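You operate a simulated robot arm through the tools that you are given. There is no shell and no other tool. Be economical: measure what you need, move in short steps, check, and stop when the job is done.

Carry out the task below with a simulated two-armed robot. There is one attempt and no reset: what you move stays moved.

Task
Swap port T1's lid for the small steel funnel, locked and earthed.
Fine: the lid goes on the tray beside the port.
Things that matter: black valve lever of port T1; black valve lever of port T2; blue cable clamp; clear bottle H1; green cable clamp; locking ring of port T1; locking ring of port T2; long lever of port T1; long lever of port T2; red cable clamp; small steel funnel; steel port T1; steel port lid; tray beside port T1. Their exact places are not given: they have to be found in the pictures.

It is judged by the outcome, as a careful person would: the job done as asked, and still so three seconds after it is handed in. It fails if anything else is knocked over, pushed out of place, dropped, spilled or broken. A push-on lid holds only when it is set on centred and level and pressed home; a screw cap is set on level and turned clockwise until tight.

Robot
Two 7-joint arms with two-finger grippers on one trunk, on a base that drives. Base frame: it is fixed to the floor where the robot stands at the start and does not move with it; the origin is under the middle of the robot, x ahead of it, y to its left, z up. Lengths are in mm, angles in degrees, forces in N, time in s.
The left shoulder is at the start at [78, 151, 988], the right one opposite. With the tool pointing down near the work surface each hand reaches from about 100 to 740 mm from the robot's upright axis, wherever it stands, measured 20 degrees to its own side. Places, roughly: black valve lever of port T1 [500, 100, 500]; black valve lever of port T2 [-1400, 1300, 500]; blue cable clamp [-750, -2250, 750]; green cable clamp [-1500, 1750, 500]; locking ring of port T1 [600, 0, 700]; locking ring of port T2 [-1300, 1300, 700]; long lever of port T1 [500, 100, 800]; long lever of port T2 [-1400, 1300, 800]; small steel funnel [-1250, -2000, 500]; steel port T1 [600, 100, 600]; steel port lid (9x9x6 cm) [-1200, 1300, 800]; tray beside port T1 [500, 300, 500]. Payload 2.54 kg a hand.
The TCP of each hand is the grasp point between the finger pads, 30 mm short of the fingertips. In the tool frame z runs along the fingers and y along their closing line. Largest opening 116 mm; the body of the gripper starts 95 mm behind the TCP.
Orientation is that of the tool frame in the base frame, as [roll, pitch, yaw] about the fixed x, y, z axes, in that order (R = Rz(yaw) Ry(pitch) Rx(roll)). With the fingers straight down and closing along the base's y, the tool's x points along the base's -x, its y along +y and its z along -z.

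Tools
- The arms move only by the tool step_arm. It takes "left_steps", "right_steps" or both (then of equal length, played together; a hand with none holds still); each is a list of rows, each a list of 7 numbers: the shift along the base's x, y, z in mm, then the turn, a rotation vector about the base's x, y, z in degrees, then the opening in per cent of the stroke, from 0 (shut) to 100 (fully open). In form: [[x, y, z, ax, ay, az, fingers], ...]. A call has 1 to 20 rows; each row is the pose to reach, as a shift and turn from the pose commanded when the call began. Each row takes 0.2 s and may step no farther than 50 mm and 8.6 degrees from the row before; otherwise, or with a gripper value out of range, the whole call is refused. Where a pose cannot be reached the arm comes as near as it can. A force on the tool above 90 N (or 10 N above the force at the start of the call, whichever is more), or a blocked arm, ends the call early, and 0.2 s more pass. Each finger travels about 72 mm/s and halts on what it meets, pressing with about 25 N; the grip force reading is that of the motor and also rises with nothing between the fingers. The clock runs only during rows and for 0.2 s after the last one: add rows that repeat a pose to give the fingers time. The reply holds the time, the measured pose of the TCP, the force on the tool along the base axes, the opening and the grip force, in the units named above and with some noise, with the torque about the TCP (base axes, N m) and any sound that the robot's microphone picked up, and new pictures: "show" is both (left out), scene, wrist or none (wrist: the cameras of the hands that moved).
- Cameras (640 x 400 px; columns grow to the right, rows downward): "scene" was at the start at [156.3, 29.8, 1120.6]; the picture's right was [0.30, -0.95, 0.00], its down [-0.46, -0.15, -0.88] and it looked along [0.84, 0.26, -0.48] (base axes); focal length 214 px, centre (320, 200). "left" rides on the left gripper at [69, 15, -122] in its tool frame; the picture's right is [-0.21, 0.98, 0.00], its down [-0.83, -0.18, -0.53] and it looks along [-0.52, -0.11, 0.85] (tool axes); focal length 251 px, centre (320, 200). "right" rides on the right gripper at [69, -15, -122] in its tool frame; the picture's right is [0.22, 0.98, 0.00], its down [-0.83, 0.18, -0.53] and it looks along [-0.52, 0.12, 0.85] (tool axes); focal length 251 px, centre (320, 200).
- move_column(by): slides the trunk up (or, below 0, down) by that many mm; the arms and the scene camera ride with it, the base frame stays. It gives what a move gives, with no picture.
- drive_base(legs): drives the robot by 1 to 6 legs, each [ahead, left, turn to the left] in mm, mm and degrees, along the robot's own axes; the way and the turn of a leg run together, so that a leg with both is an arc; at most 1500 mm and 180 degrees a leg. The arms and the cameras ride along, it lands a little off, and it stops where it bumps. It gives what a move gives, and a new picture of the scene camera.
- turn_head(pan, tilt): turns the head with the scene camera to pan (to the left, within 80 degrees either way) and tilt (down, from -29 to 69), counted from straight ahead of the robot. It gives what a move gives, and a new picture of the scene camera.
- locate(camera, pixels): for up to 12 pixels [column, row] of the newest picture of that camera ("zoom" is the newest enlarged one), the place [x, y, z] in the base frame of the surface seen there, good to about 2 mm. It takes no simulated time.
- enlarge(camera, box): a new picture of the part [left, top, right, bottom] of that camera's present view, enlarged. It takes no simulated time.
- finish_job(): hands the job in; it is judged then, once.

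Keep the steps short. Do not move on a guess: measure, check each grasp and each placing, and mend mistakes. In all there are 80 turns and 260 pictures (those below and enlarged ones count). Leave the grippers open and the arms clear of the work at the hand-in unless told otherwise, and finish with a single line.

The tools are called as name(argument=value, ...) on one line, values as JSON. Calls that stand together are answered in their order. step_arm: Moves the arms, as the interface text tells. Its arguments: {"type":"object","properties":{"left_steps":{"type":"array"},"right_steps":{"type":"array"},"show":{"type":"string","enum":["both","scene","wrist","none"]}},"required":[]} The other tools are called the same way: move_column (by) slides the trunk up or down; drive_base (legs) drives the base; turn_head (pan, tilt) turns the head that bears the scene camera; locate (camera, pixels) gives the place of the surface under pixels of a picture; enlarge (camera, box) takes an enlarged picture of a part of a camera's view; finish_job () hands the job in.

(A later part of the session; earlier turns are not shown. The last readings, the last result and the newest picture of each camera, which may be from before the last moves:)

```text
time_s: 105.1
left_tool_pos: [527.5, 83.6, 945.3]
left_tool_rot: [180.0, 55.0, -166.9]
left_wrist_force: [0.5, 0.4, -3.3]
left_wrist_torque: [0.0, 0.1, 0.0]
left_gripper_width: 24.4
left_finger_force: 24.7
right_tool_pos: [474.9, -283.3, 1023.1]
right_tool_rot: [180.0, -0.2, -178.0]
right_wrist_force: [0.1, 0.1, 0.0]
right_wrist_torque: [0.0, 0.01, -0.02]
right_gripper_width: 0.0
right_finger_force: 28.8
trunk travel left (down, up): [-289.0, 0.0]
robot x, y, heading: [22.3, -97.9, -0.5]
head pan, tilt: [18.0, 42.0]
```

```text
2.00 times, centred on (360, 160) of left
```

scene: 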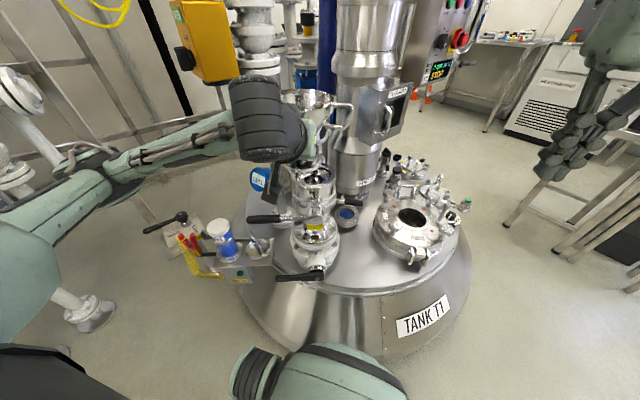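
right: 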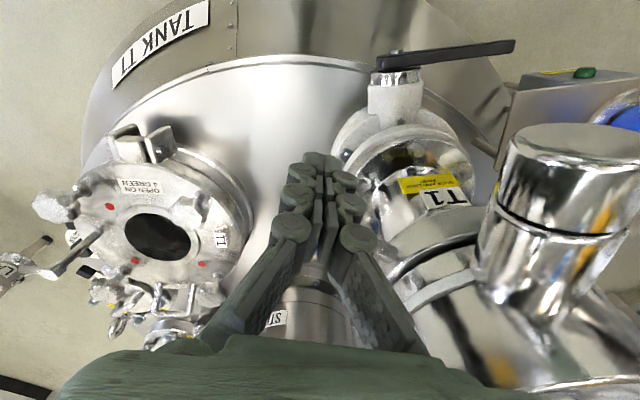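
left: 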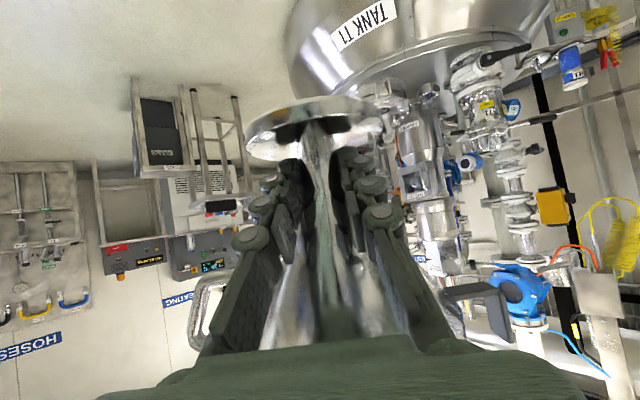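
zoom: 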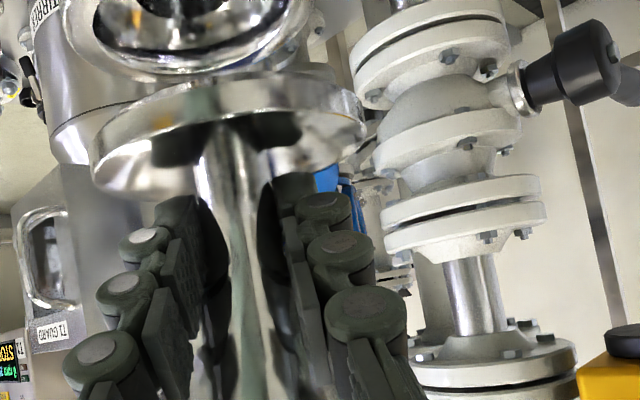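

enlarge(camera="scene", box=[280, 155, 350, 215])

locate(camera="scene", pixels=[[294, 176], [335, 172], [317, 191], [318, 182], [308, 175], [328, 174], [318, 176], [316, 172]])

locate(camera="left", pixels=[[247, 138], [382, 130], [300, 155], [300, 118], [262, 115], [360, 105]])

```text
6.67 times, centred on (315, 185) of scene
```

zoom: 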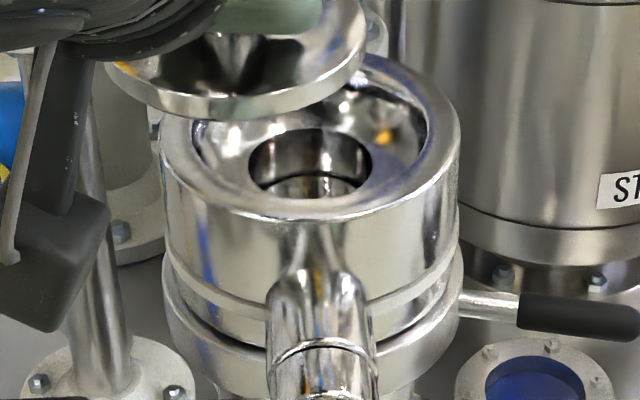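

```text
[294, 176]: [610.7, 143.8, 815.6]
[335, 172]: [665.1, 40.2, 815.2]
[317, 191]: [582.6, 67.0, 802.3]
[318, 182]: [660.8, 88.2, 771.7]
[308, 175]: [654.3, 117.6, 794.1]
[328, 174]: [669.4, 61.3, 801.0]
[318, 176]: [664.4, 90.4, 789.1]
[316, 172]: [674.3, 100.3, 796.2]
```

```text
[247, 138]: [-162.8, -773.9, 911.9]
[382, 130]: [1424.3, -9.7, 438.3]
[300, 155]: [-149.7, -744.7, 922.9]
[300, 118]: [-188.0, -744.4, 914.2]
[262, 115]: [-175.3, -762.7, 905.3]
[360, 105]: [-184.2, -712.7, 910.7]
```

From the earlier wrist picture the foot's centre is at TCP + (18.5, 4.5) mm and its bottom 43.5 below. Port centre (635,95), rim z 815. I move over the port to TCP (616.7,90.5) and down to foot bottom ≈ 836.

step_arm(left_steps=[[20, 2, 0, 0, 0, 0, 0], [45, 4, 0, 0, 0, 0, 0], [70, 6, 0, 0, 0, 0, 0], [89, 7, 0, 0, 0, 0, 0], [89, 7, -25, 0, 0, 0, 0], [89, 7, -50, 0, 0, 0, 0], [89, 7, -65, 0, 0, 0, 0], [89, 7, -65, 0, 0, 0, 0]])

enlarge(camera="scene", box=[270, 130, 370, 215])

enlarge(camera="left", box=[200, 20, 440, 200])

```text
time_s: 106.9
left_tool_pos: [617.4, 92.1, 880.0]
left_tool_rot: [-179.9, 55.2, -166.8]
left_wrist_force: [-1.2, -0.1, -2.5]
left_wrist_torque: [-0.02, 0.04, -0.01]
left_gripper_width: 24.1
left_finger_force: 25.1
right_tool_pos: [475.7, -283.6, 1023.1]
right_tool_rot: [179.9, -0.1, -178.0]
right_wrist_force: [-0.8, 0.8, 0.0]
right_wrist_torque: [0.03, 0.01, -0.02]
right_gripper_width: 0.2
right_finger_force: 28.5
trunk travel left (down, up): [-289.0, 0.0]
robot x, y, heading: [20.4, -98.9, -0.1]
head pan, tilt: [18.0, 42.0]
```

scene: 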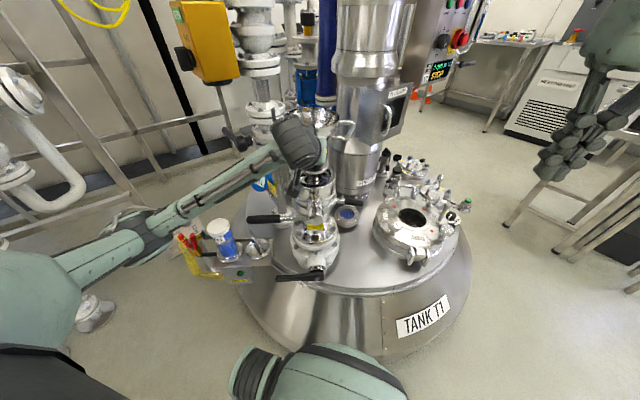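
left: 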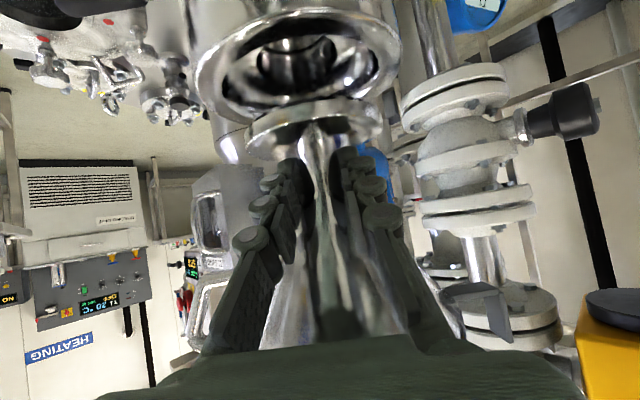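

```text
4.71 times, centred on (320, 172) of scene
```

zoom: 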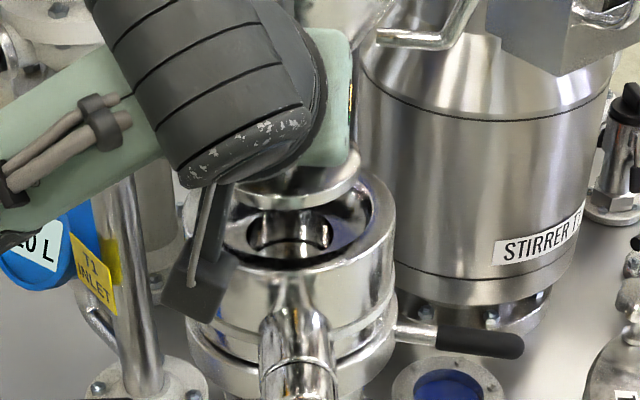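

```text
2.22 times, centred on (320, 110) of left
```

zoom: 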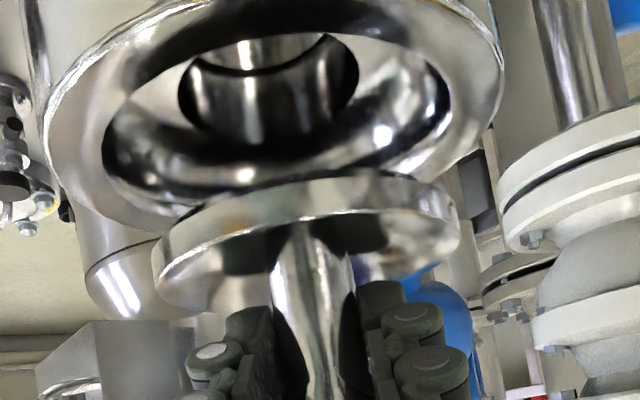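

locate(camera="zoom", pixels=[[157, 250], [456, 218], [200, 215], [300, 190], [410, 180], [250, 210], [60, 110], [495, 60], [110, 135], [440, 85], [200, 30], [380, 25]])

```text
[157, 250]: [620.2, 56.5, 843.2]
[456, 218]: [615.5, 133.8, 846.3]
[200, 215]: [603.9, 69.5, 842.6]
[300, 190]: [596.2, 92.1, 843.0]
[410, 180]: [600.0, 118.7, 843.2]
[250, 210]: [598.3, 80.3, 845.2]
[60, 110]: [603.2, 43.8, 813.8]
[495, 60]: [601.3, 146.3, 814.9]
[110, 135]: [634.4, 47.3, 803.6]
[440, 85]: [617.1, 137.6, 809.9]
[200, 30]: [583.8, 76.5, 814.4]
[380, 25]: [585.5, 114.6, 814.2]
```

Foot circle fit: centre (640.7,96.5), r 45; recess centre (635,95), r≈47. Correct by (-5.7,-1.5) and go down to just above the rim.

step_arm(left_steps=[[-5.7, -1.5, 0, 0, 0, 0, 0], [-5.7, -1.5, -8, 0, 0, 0, 0], [-5.7, -1.5, -16, 0, 0, 0, 0], [-5.7, -1.5, -16, 0, 0, 0, 0]], show="wrist")

enlarge(camera="left", box=[200, 20, 440, 200])

enlarge(camera="scene", box=[280, 140, 360, 210])

```text
time_s: 107.9
left_tool_pos: [611.5, 91.2, 865.1]
left_tool_rot: [-179.7, 55.2, -166.7]
left_wrist_force: [-0.7, -0.4, -3.3]
left_wrist_torque: [0.0, 0.08, -0.03]
left_gripper_width: 24.1
left_finger_force: 25.0
right_tool_pos: [475.4, -284.1, 1023.0]
right_tool_rot: [179.9, -0.1, -178.1]
right_wrist_force: [0.3, -0.1, 0.0]
right_wrist_torque: [-0.02, -0.01, 0.02]
right_gripper_width: 0.0
right_finger_force: 28.6
trunk travel left (down, up): [-289.0, 0.0]
robot x, y, heading: [19.4, -97.1, -0.5]
head pan, tilt: [18.0, 42.0]
```

left: 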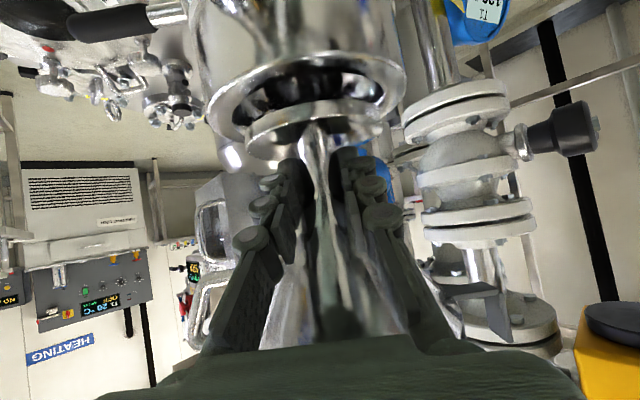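

```text
2.22 times, centred on (320, 110) of left
```

zoom: 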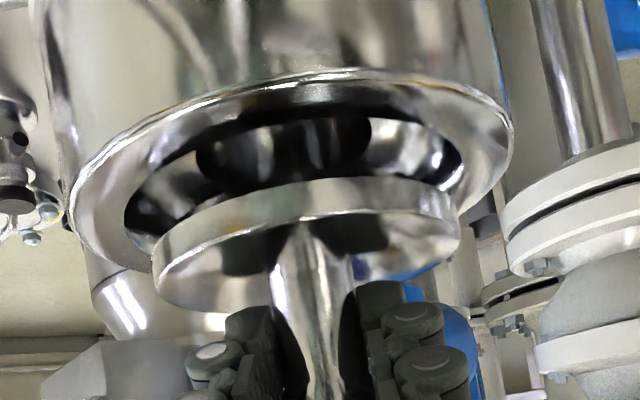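

```text
5.71 times, centred on (320, 175) of scene
```

zoom: 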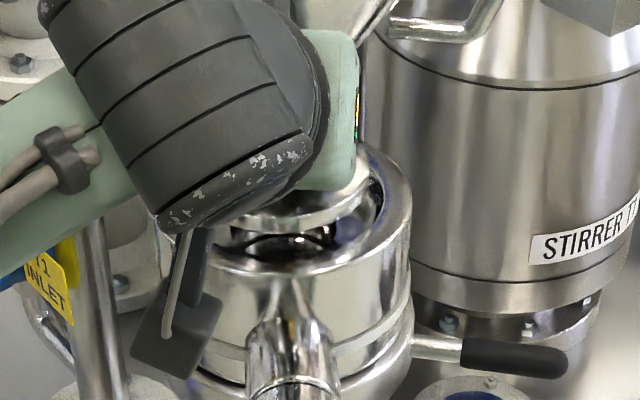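

enlarge(camera="left", box=[200, 50, 420, 180])

locate(camera="left", pixels=[[259, 135], [282, 113], [310, 104], [345, 101], [370, 113], [217, 110], [246, 74], [320, 53], [390, 75], [403, 95], [247, 107], [371, 90]])

```text
2.91 times, centred on (310, 115) of left
```

zoom: 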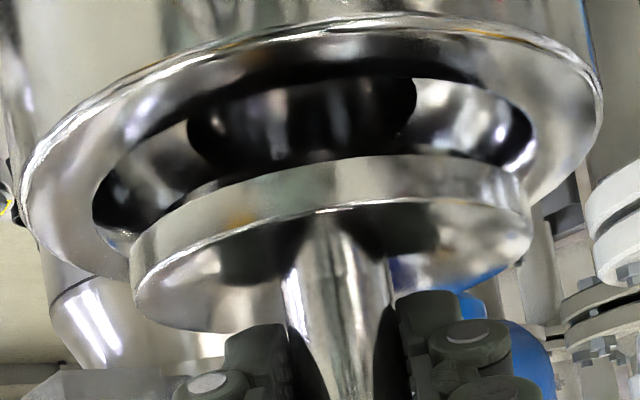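

```text
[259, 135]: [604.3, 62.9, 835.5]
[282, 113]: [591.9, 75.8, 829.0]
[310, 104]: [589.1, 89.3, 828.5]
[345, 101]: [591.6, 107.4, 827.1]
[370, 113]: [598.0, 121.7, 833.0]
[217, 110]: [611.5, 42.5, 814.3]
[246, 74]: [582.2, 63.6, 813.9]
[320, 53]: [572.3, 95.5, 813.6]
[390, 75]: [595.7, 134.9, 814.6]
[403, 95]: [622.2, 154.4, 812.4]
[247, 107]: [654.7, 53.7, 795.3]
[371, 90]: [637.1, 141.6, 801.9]
```

Foot centre ≈(634.3,93.5), recess ≈(635,95): nudge (+0.5,+1.5) and lower gently, watching forces.

step_arm(left_steps=[[0.5, 1.5, -3, 0, 0, 0, 0], [0.5, 1.5, -6, 0, 0, 0, 0], [0.5, 1.5, -9, 0, 0, 0, 0], [0.5, 1.5, -12, 0, 0, 0, 0], [0.5, 1.5, -12, 0, 0, 0, 0]], show="wrist")

enlarge(camera="left", box=[200, 50, 420, 180])

```text
time_s: 109.1
left_tool_pos: [611.9, 91.0, 852.3]
left_tool_rot: [-179.8, 55.1, -166.8]
left_wrist_force: [0.2, 0.3, -2.7]
left_wrist_torque: [-0.01, 0.08, 0.0]
left_gripper_width: 24.8
left_finger_force: 25.0
right_tool_pos: [475.9, -284.1, 1023.6]
right_tool_rot: [179.9, -0.1, -177.9]
right_wrist_force: [0.9, -0.2, 0.4]
right_wrist_torque: [-0.04, 0.01, 0.02]
right_gripper_width: 0.1
right_finger_force: 28.6
trunk travel left (down, up): [-289.0, 0.0]
robot x, y, heading: [18.9, -96.3, -0.3]
head pan, tilt: [18.0, 42.0]
```

left: 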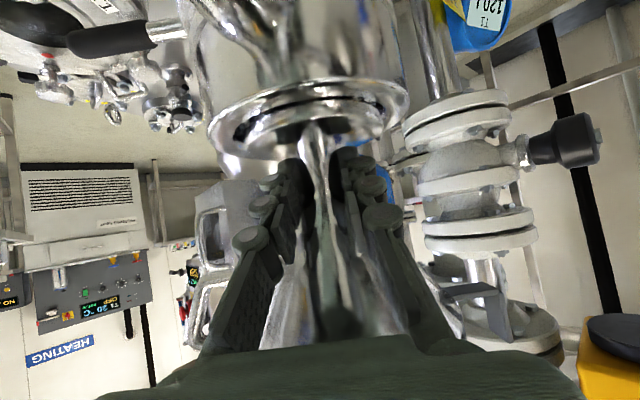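

```text
2.91 times, centred on (310, 115) of left
```

zoom: 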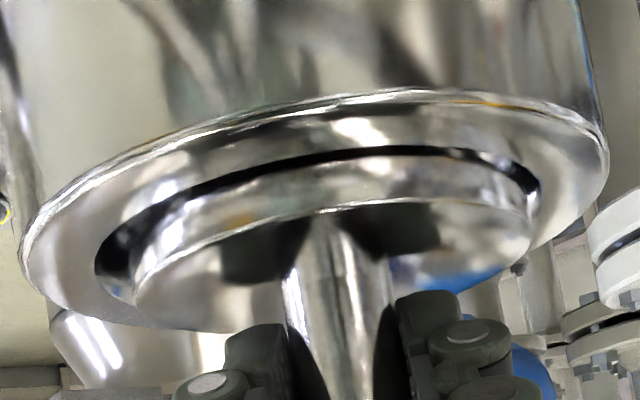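

locate(camera="zoom", pixels=[[136, 285], [160, 262], [220, 230], [340, 207], [450, 203], [520, 222], [98, 275], [130, 225], [220, 178], [380, 150], [500, 160], [538, 185]])

```text
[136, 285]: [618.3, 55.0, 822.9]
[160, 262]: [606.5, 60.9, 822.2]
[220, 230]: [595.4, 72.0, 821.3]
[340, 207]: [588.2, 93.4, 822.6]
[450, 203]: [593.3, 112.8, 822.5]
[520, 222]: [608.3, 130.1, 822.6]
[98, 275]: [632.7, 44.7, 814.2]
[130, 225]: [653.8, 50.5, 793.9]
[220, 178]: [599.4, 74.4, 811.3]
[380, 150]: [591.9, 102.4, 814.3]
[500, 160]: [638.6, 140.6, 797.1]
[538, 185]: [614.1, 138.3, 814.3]
```

Foot centre now (634.5,94.5), inside a slightly conical recess. Continue down gently until contact.

step_arm(left_steps=[[0.3, 0.3, -3, 0, 0, 0, 0], [0.3, 0.3, -6, 0, 0, 0, 0], [0.3, 0.3, -8, 0, 0, 0, 0], [0.3, 0.3, -10, 0, 0, 0, 0], [0.3, 0.3, -10, 0, 0, 0, 0]], show="none")

enlarge(camera="left", box=[200, 50, 420, 180])

```text
time_s: 110.3
left_tool_pos: [612.9, 89.3, 842.2]
left_tool_rot: [-180.0, 54.9, -166.8]
left_wrist_force: [6.4, -3.8, -3.6]
left_wrist_torque: [-0.16, -0.19, -0.03]
left_gripper_width: 24.3
left_finger_force: 25.5
right_tool_pos: [475.5, -284.1, 1023.3]
right_tool_rot: [-180.0, -0.1, -177.9]
right_wrist_force: [0.3, 0.1, -0.5]
right_wrist_torque: [0.0, 0.01, 0.0]
right_gripper_width: 0.0
right_finger_force: 28.7
trunk travel left (down, up): [-289.0, 0.0]
robot x, y, heading: [17.2, -100.5, -0.4]
head pan, tilt: [18.0, 42.0]
```

```text
2.91 times, centred on (310, 115) of left
```

zoom: 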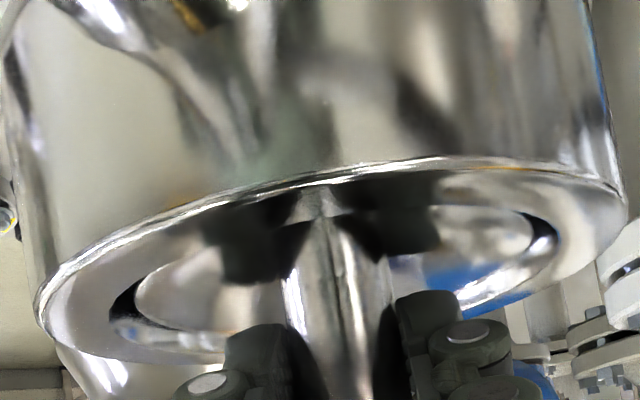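

Side force (+6,-4 N) shows the recess is guiding the foot toward +x,-y. I yield by (+1.5,-2) and go on down.

step_arm(left_steps=[[1, -1, 0, 0, 0, 0, 0], [1.5, -2, -1, 0, 0, 0, 0], [1.5, -2, -3, 0, 0, 0, 0], [1.5, -2, -5, 0, 0, 0, 0], [1.5, -2, -5, 0, 0, 0, 0]], show="none")

enlarge(camera="left", box=[200, 50, 420, 180])

enlarge(camera="scene", box=[270, 90, 370, 210])

```text
time_s: 111.5
left_tool_pos: [614.3, 88.7, 838.0]
left_tool_rot: [-179.9, 55.1, -166.9]
left_wrist_force: [0.0, -0.2, -3.4]
left_wrist_torque: [0.04, 0.05, 0.0]
left_gripper_width: 24.5
left_finger_force: 24.5
right_tool_pos: [475.8, -284.0, 1023.3]
right_tool_rot: [-180.0, -0.2, -178.1]
right_wrist_force: [0.4, 0.6, -0.3]
right_wrist_torque: [-0.01, 0.04, -0.02]
right_gripper_width: 0.2
right_finger_force: 28.1
trunk travel left (down, up): [-289.0, 0.0]
robot x, y, heading: [22.0, -97.8, -0.3]
head pan, tilt: [18.0, 42.0]
```

```text
2.91 times, centred on (310, 115) of left
```

zoom: 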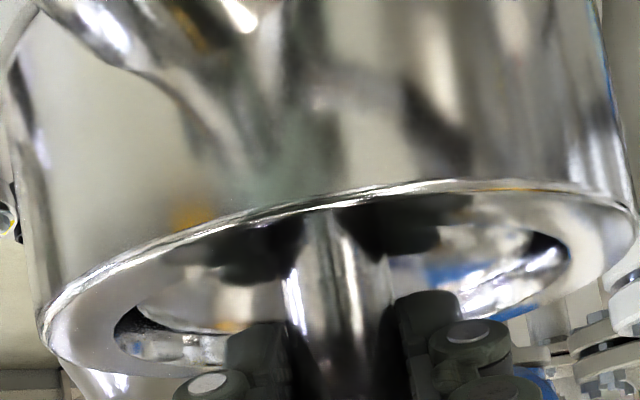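

```text
3.33 times, centred on (320, 150) of scene
```

zoom: 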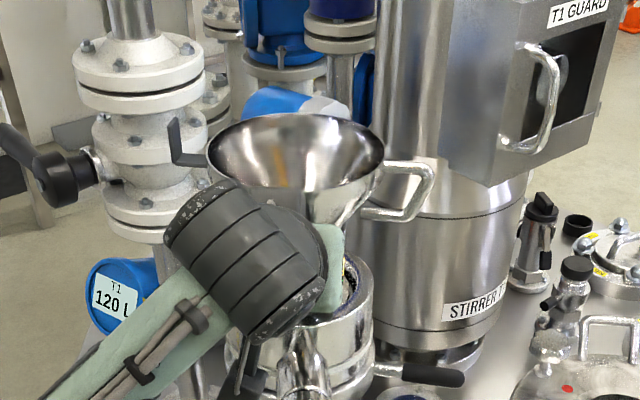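

Free again; continue down to the seat.

step_arm(left_steps=[[0, 0, -2, 0, 0, 0, 0], [0, 0, -4, 0, 0, 0, 0], [0, 0, -6, 0, 0, 0, 0], [0, 0, -6, 0, 0, 0, 0]], show="none")

enlarge(camera="left", box=[200, 50, 420, 180])

```text
time_s: 112.5
left_tool_pos: [614.9, 89.5, 835.8]
left_tool_rot: [-179.7, 55.5, -166.6]
left_wrist_force: [1.9, -0.3, 15.8]
left_wrist_torque: [0.03, -0.47, 0.07]
left_gripper_width: 24.6
left_finger_force: 25.2
right_tool_pos: [475.0, -283.9, 1023.3]
right_tool_rot: [180.0, 0.0, -178.0]
right_wrist_force: [0.0, 0.3, 0.4]
right_wrist_torque: [-0.01, 0.02, -0.02]
right_gripper_width: 0.0
right_finger_force: 28.2
trunk travel left (down, up): [-289.0, 0.0]
robot x, y, heading: [22.7, -99.1, -0.6]
head pan, tilt: [18.0, 42.0]
```

```text
2.91 times, centred on (310, 115) of left
```

zoom: 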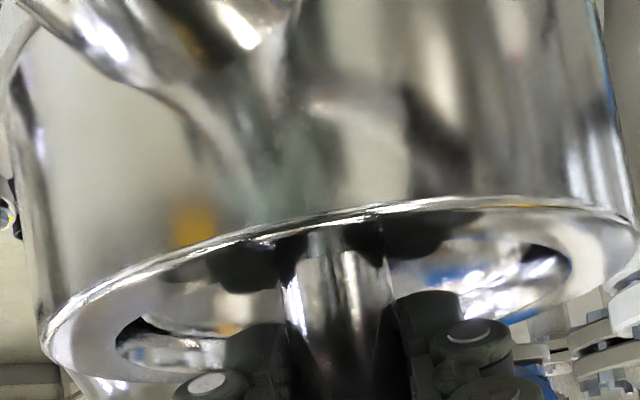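

Seated: +19 N contact at foot bottom ≈794. Relax 1.5 mm, open, and look before withdrawing.

step_arm(left_steps=[[0, 0, 1.5, 0, 0, 0, 0], [0, 0, 2.5, 0, 0, 0, 15], [0, 0, 2.5, 0, 0, 0, 25], [0, 0, 2.5, 0, 0, 0, 42], [0, 0, 2.5, 0, 0, 0, 42]], show="wrist")

enlarge(camera="scene", box=[270, 90, 370, 210])

```text
time_s: 113.7
left_tool_pos: [613.3, 89.4, 834.4]
left_tool_rot: [-179.9, 54.9, -166.8]
left_wrist_force: [-0.4, 0.8, 0.2]
left_wrist_torque: [0.0, 0.01, -0.02]
left_gripper_width: 49.0
left_finger_force: 0.0
right_tool_pos: [476.2, -283.9, 1023.4]
right_tool_rot: [-179.9, -0.1, -178.0]
right_wrist_force: [-0.1, -0.3, 0.5]
right_wrist_torque: [-0.04, 0.0, -0.01]
right_gripper_width: 0.0
right_finger_force: 29.0
trunk travel left (down, up): [-289.0, 0.0]
robot x, y, heading: [22.8, -97.6, -0.6]
head pan, tilt: [18.0, 42.0]
```

left: 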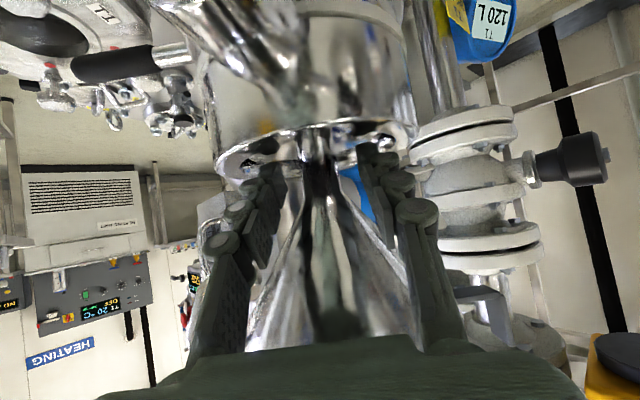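

```text
3.33 times, centred on (320, 150) of scene
```

zoom: 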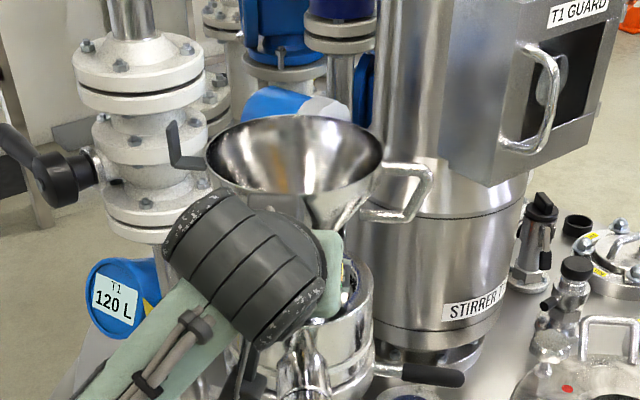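

The funnel stands alone. Withdraw back along the tool axis.

step_arm(left_steps=[[-16, -3.7, 11.5, 0, 0, 0, 42], [-40, -9, 29, 0, 0, 0, 42], [-72, -17, 52, 0, 0, 0, 42], [-104, -24, 75, 0, 0, 0, 42], [-136, -32, 98, 0, 0, 0, 42], [-165, -20, 110, 0, 0, 0, 42], [-195, 10, 115, 0, 0, 0, 42], [-220, 45, 120, 0, 0, 0, 42], [-240, 85, 120, 0, 0, 0, 42]])

enlarge(camera="scene", box=[260, 90, 380, 230])

```text
time_s: 115.1
left_tool_pos: [502.9, 85.1, 938.4]
left_tool_rot: [164.6, 57.2, -176.0]
left_wrist_force: [-0.4, 0.2, 0.5]
left_wrist_torque: [-0.01, -0.03, -0.03]
left_gripper_width: 48.7
left_finger_force: 0.0
left hand out of reach, approached as far as the arm can: row 4, 5, 6, 7
right_tool_pos: [474.5, -283.6, 1024.0]
right_tool_rot: [-180.0, 0.1, -178.0]
right_wrist_force: [0.9, -0.6, 0.5]
right_wrist_torque: [-0.02, -0.01, 0.02]
right_gripper_width: 0.0
right_finger_force: 29.2
trunk travel left (down, up): [-289.0, 0.0]
robot x, y, heading: [21.7, -99.4, -0.2]
head pan, tilt: [18.0, 42.0]
stopped in row 7 (left hand): the arm was blocked; the commanded pose is now the measured one
```

scene: 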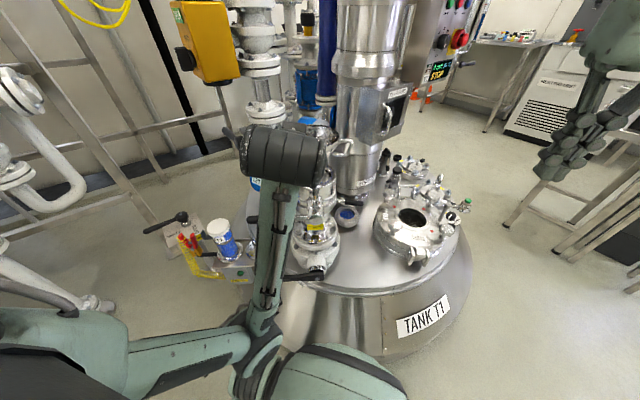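
left: 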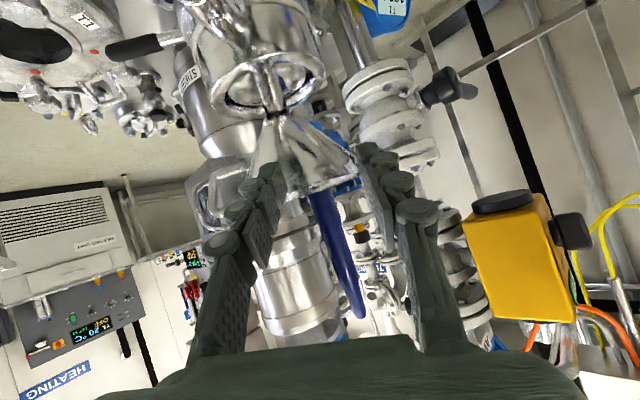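

```text
2.86 times, centred on (320, 160) of scene
```

zoom: 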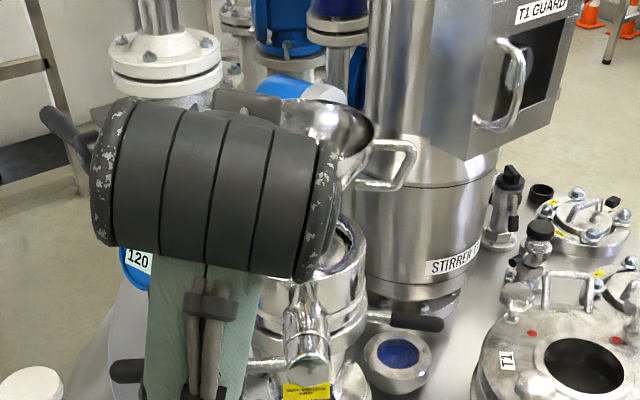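

The arm folded against itself and stopped; the hand is clear of the funnel (tips ~40 mm from the rim). I back the base 250 mm straight out rather than force the arm.

drive_base(legs=[[-250, 0, 0]])

enlarge(camera="scene", box=[240, 70, 380, 210])

```text
time_s: 116.9
left_tool_pos: [258.5, 82.4, 944.0]
left_tool_rot: [165.4, 58.1, -175.5]
left_wrist_force: [-0.4, 0.1, -0.5]
left_wrist_torque: [0.0, 0.01, 0.02]
left_gripper_width: 48.4
left_finger_force: 0.0
right_tool_pos: [226.9, -284.1, 1023.5]
right_tool_rot: [-179.9, 0.1, -178.4]
right_wrist_force: [-1.0, 0.5, -0.1]
right_wrist_torque: [-0.02, -0.02, -0.02]
right_gripper_width: 0.1
right_finger_force: 28.8
trunk travel left (down, up): [-289.0, 0.0]
robot x, y, heading: [-229.2, -91.5, -0.7]
head pan, tilt: [18.0, 42.0]
```

scene: 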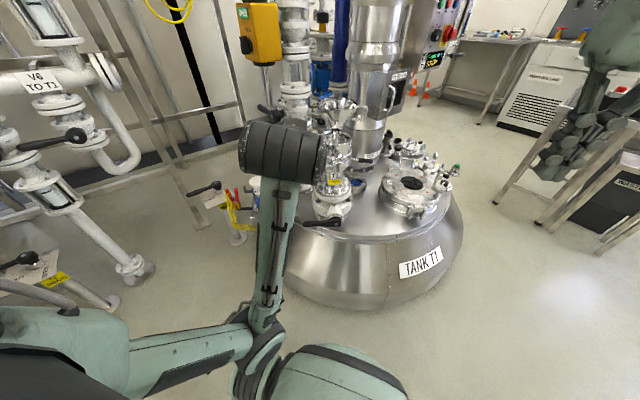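

```text
2.86 times, centred on (310, 140) of scene
```

zoom: 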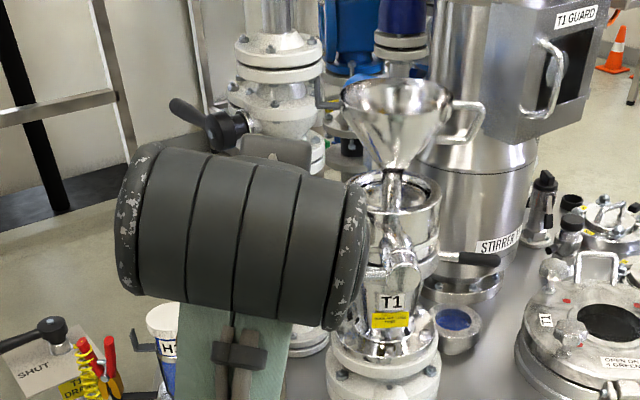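

The funnel stands upright on the port. Unfold the left arm: move it to the left and turn the hand back to pointing down.

step_arm(left_steps=[[20, 35, 0, 0, 0, 0, 42], [40, 70, 0, 0, 5, 0, 42], [50, 110, 0, 0, 12, 0, 42], [55, 150, 0, 0, 20, 0, 42], [55, 190, 0, 0, 28, 0, 42], [50, 225, 0, 0, 36, 0, 42], [40, 250, 0, 0, 44, 0, 42], [30, 270, 0, 0, 52, 0, 42], [20, 280, 0, 0, 58, 0, 42]])

```text
time_s: 118.9
left_tool_pos: [279.7, 362.0, 945.6]
left_tool_rot: [161.6, 0.0, -177.7]
left_wrist_force: [0.7, -0.6, 0.5]
left_wrist_torque: [-0.04, 0.0, 0.0]
left_gripper_width: 48.6
left_finger_force: 0.0
right_tool_pos: [226.8, -283.5, 1023.5]
right_tool_rot: [180.0, -0.2, -178.3]
right_wrist_force: [1.0, -0.4, 0.0]
right_wrist_torque: [0.02, 0.01, 0.0]
right_gripper_width: 0.1
right_finger_force: 28.3
trunk travel left (down, up): [-289.0, 0.0]
robot x, y, heading: [-226.6, -95.4, -0.7]
head pan, tilt: [18.0, 42.0]
```

scene: 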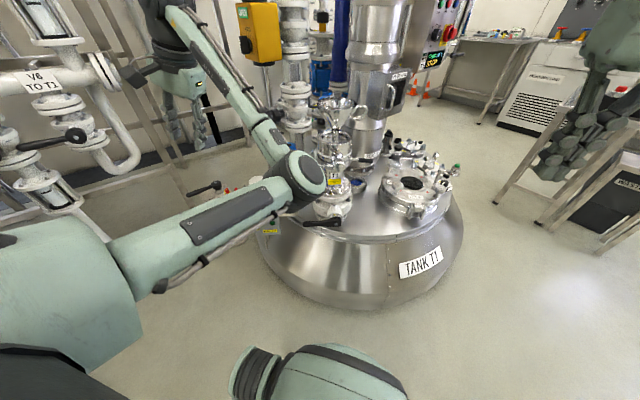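
left: 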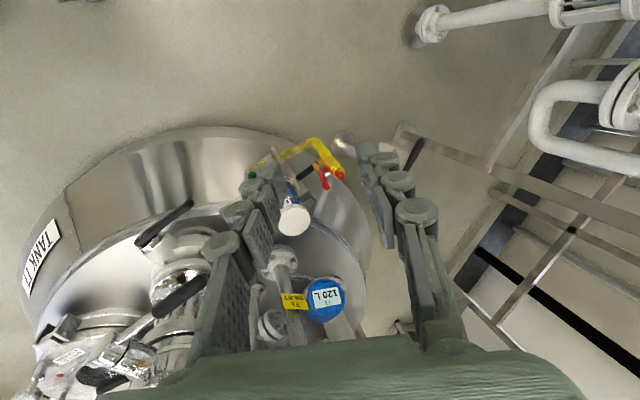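

locate(camera="scene", pixels=[[313, 172], [300, 200], [200, 240], [220, 80], [80, 270]])

step_arm(left_steps=[[0, 30, -20, -8, 0, 0, 42], [0, 60, -40, -16, 0, 0, 42], [-10, 95, -60, -18, 0, 0, 42], [-20, 130, -80, -18, 0, 0, 42], [-30, 165, -100, -18, 0, 0, 42], [-40, 200, -120, -18, 0, 0, 42]], show="scene")

```text
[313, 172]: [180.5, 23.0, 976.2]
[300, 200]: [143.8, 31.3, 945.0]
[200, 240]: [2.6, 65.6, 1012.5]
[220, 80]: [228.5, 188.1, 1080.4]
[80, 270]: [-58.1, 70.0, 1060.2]
```

```text
time_s: 120.3
left_tool_pos: [238.0, 565.1, 823.6]
left_tool_rot: [179.6, -0.7, -177.7]
left_wrist_force: [0.0, 0.1, 0.0]
left_wrist_torque: [-0.04, 0.01, 0.01]
left_gripper_width: 48.5
left_finger_force: 0.0
right_tool_pos: [226.4, -282.3, 1025.2]
right_tool_rot: [180.0, -0.1, -178.3]
right_wrist_force: [-0.8, 0.2, 0.3]
right_wrist_torque: [0.01, -0.02, 0.02]
right_gripper_width: 0.0
right_finger_force: 28.7
trunk travel left (down, up): [-289.0, 0.0]
robot x, y, heading: [-226.0, -94.1, -0.9]
head pan, tilt: [18.0, 42.0]
```

scene: 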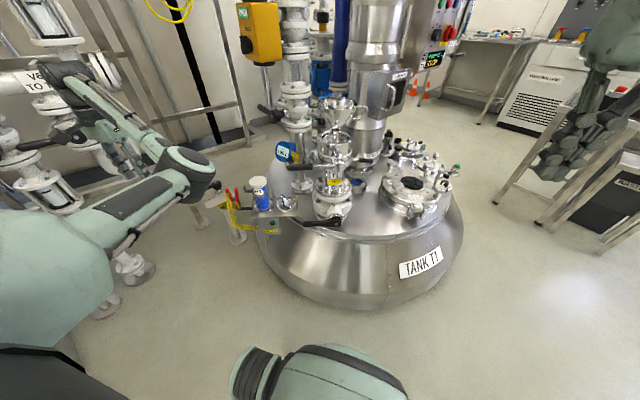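

step_arm(left_steps=[[-40, -10, 10, 0, 0, 0, 42], [-80, -25, 20, 0, 0, 0, 42], [-120, -45, 30, 0, 0, 0, 42], [-155, -70, 40, 0, 0, 0, 42], [-185, -95, 50, 0, 0, 0, 42], [-205, -120, 60, 0, 0, 0, 42]], show="scene")

enlarge(camera="scene", box=[290, 80, 390, 220])

```text
time_s: 121.7
left_tool_pos: [34.5, 441.6, 884.9]
left_tool_rot: [179.6, -0.6, -177.9]
left_wrist_force: [-0.3, 0.1, -0.4]
left_wrist_torque: [-0.02, 0.02, 0.02]
left_gripper_width: 49.0
left_finger_force: 0.1
right_tool_pos: [226.5, -284.1, 1022.9]
right_tool_rot: [-179.9, -0.2, -178.3]
right_wrist_force: [0.4, 0.7, 0.1]
right_wrist_torque: [-0.03, 0.01, 0.01]
right_gripper_width: 0.0
right_finger_force: 29.1
trunk travel left (down, up): [-289.0, 0.0]
robot x, y, heading: [-229.6, -94.6, -0.6]
head pan, tilt: [18.0, 42.0]
```

scene: 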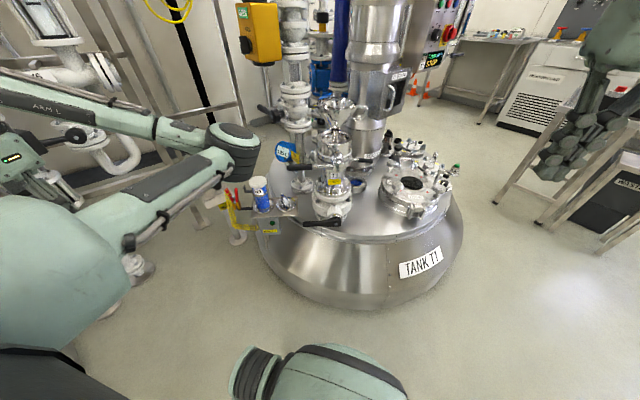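

```text
2.86 times, centred on (340, 150) of scene
5 turns are left
```

zoom: 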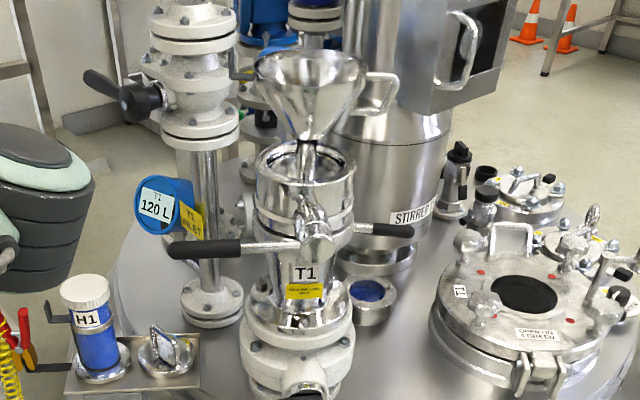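

Few turns are left, so I combine: measure clamp and lug now, then drive to about (52,55), swing the ring handle clockwise back to its locked position with the leaned right fist (coming in beyond the handle's end), retract, and view the results.

enlarge(camera="scene", box=[205, 175, 275, 245])

locate(camera="scene", pixels=[[236, 191], [236, 197], [228, 194], [237, 203], [234, 209], [238, 212], [309, 100], [309, 104], [312, 105], [317, 105], [246, 206], [230, 200]])

drive_base(legs=[[0, 150, 0.6], [282, 0, 0]])

move_column(by=-64)

step_arm(right_steps=[[22, 0, -19, 8, 0, 0, 0], [62, 4, -44, 16, 0, 0, 0], [104, 9, -64, 24, 0, 0, 0], [147, 16, -80, 24, 0, 0, 0], [182, 22, -109, 24, 0, 0, 0], [194, 24, -149, 24, 0, 0, 0], [194, 24, -189, 24, 0, 0, 0], [194, 24, -223, 24, 0, 0, 0], [194, 54, -223, 24, 0, 0, 0], [192, 79, -223, 24, 0, 0, 0], [184, 92, -223, 24, 0, 0, 0], [176.6, 97, -223, 24, 0, 0, 0], [153, 91, -223, 24, 0, 0, 0], [128.6, 89, -223, 24, 0, 0, 0], [104, 90.4, -223, 24, 0, 0, 0], [80.5, 96.5, -223, 24, 0, 0, 0], [62.5, 104, -223, 24, 0, 0, 0], [53, 110, -223, 24, 0, 0, 0], [47, 114, -223, 24, 0, 0, 0], [42, 117, -223, 24, 0, 0, 0]], show="scene")

step_arm(right_steps=[[10, -10, 0, 0, 0, 0, 0], [10, -30, 20, 0, 0, 0, 0], [0, -45, 60, 0, 0, 0, 0], [0, -60, 100, 0, 0, 0, 0], [0, -75, 140, 0, 0, 0, 0], [-20, -90, 180, 0, 0, 0, 0], [-60, -105, 200, 0, 0, 0, 0], [-100, -120, 210, 0, 0, 0, 0], [-140, -130, 215, 0, 0, 0, 0]], show="none")

turn_head(pan=25, tilt=42)

enlarge(camera="scene", box=[260, 80, 420, 240])

enlarge(camera="scene", box=[160, 180, 320, 320])

```text
5.71 times, centred on (240, 210) of scene
```

zoom: 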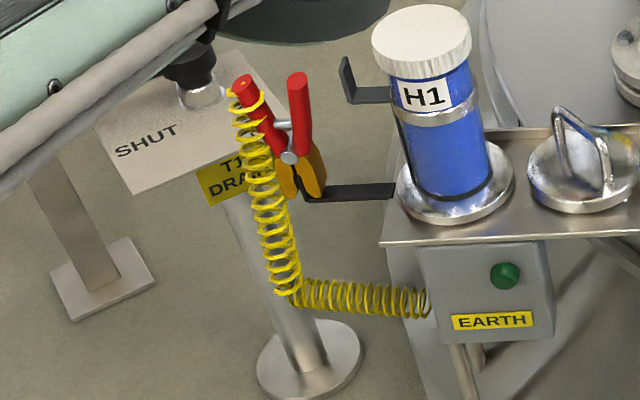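

```text
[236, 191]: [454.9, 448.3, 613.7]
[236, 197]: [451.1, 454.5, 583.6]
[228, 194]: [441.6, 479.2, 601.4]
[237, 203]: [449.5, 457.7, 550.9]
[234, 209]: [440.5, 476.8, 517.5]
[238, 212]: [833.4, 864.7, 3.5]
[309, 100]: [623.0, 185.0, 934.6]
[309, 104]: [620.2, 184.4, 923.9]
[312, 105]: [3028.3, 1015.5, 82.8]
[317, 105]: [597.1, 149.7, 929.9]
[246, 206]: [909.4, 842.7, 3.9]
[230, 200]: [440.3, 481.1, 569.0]
```

```text
time_s: 125.3
left_tool_pos: [309.5, 595.4, 884.5]
left_tool_rot: [179.6, -0.7, -176.8]
left_wrist_force: [-0.5, -0.2, -0.7]
left_wrist_torque: [-0.02, 0.03, 0.0]
left_gripper_width: 48.4
left_finger_force: 0.0
right_tool_pos: [511.8, -125.9, 1021.9]
right_tool_rot: [180.0, -0.1, -177.4]
right_wrist_force: [0.0, 0.3, -0.7]
right_wrist_torque: [-0.01, 0.02, -0.01]
right_gripper_width: 0.0
right_finger_force: 28.3
trunk travel left (down, up): [-289.0, 0.0]
robot x, y, heading: [53.4, 58.6, 0.4]
head pan, tilt: [18.0, 42.0]
```

scene: 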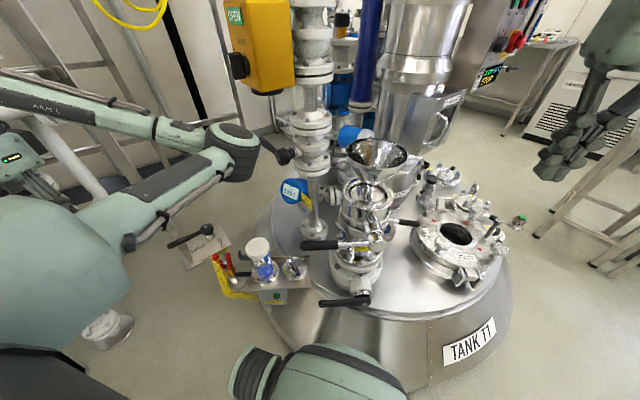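

```text
time_s: 126.4
left_tool_pos: [309.1, 596.0, 819.9]
left_tool_rot: [179.6, -0.6, -176.8]
left_wrist_force: [0.8, 0.3, -0.3]
left_wrist_torque: [-0.02, -0.02, 0.01]
left_gripper_width: 48.7
left_finger_force: 0.0
right_tool_pos: [511.9, -126.9, 958.5]
right_tool_rot: [-180.0, 0.0, -177.5]
right_wrist_force: [0.2, 0.0, -0.2]
right_wrist_torque: [0.0, 0.0, -0.01]
right_gripper_width: 0.4
right_finger_force: 28.6
trunk travel left (down, up): [-225.0, 64.0]
robot x, y, heading: [56.3, 52.7, 0.1]
head pan, tilt: [18.0, 42.0]
```

```text
time_s: 130.6
left_tool_pos: [314.2, 592.7, 819.7]
left_tool_rot: [179.5, -0.9, -176.9]
left_wrist_force: [-0.6, 0.9, -1.3]
left_wrist_torque: [-0.03, 0.03, 0.02]
left_gripper_width: 48.3
left_finger_force: 0.0
right_tool_pos: [573.3, -24.3, 737.0]
right_tool_rot: [156.8, 2.7, -180.0]
right_wrist_force: [80.8, -39.6, 4.0]
right_wrist_torque: [-0.52, -1.13, -1.04]
right_gripper_width: 0.1
right_finger_force: 28.6
trunk travel left (down, up): [-225.0, 64.0]
robot x, y, heading: [56.7, 53.2, 0.1]
head pan, tilt: [18.0, 42.0]
```

scene: 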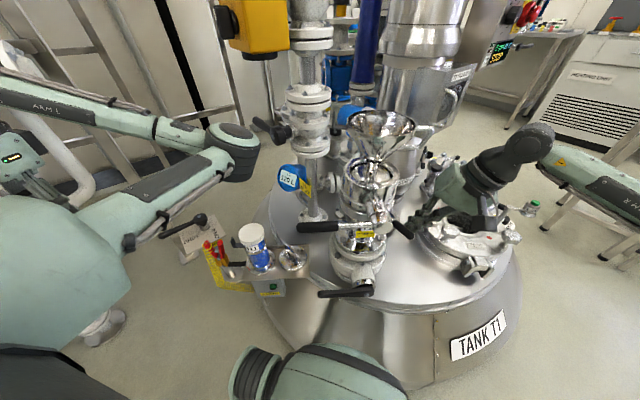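

```text
time_s: 132.6
left_tool_pos: [309.1, 595.9, 821.3]
left_tool_rot: [179.6, -0.5, -176.8]
left_wrist_force: [0.3, -0.4, 0.6]
left_wrist_torque: [0.02, -0.01, 0.01]
left_gripper_width: 48.7
left_finger_force: 0.0
right_tool_pos: [413.4, -141.2, 952.4]
right_tool_rot: [156.1, 1.0, -177.6]
right_wrist_force: [-0.1, -0.7, 1.1]
right_wrist_torque: [0.01, 0.01, 0.01]
right_gripper_width: 0.2
right_finger_force: 28.7
trunk travel left (down, up): [-225.0, 64.0]
robot x, y, heading: [54.7, 56.9, 0.1]
head pan, tilt: [18.0, 42.0]
```

```text
time_s: 133.3
left_tool_pos: [309.4, 594.9, 820.4]
left_tool_rot: [179.6, -0.5, -176.8]
left_wrist_force: [0.1, -0.2, 0.0]
left_wrist_torque: [0.02, 0.01, 0.03]
left_gripper_width: 48.9
left_finger_force: 0.1
right_tool_pos: [412.8, -141.1, 952.8]
right_tool_rot: [155.9, 1.0, -177.6]
right_wrist_force: [0.0, 0.2, -0.6]
right_wrist_torque: [-0.02, -0.03, -0.02]
right_gripper_width: 0.0
right_finger_force: 28.6
trunk travel left (down, up): [-225.0, 64.0]
robot x, y, heading: [54.1, 50.8, 0.2]
head pan, tilt: [25.0, 42.0]
```

scene: 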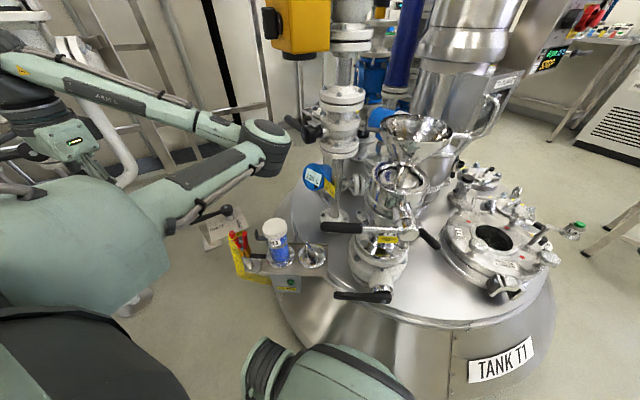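

```text
2.50 times, centred on (340, 160) of scene
```

zoom: 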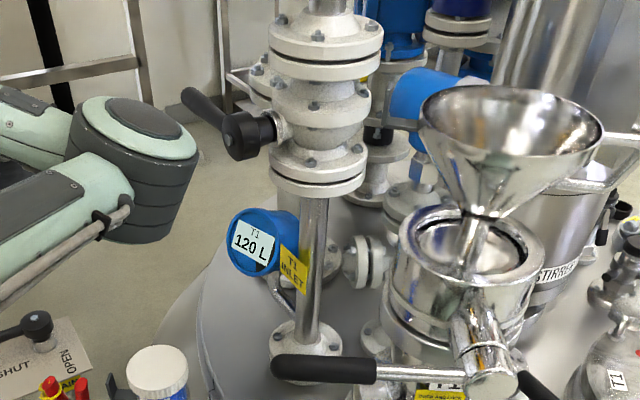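

```text
2.86 times, centred on (240, 250) of scene
4 turns are left
```

zoom: 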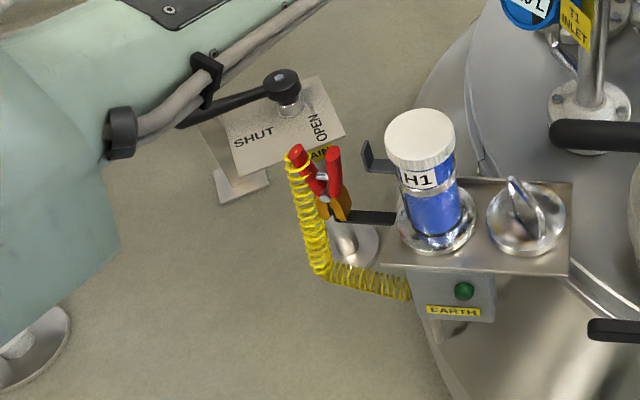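

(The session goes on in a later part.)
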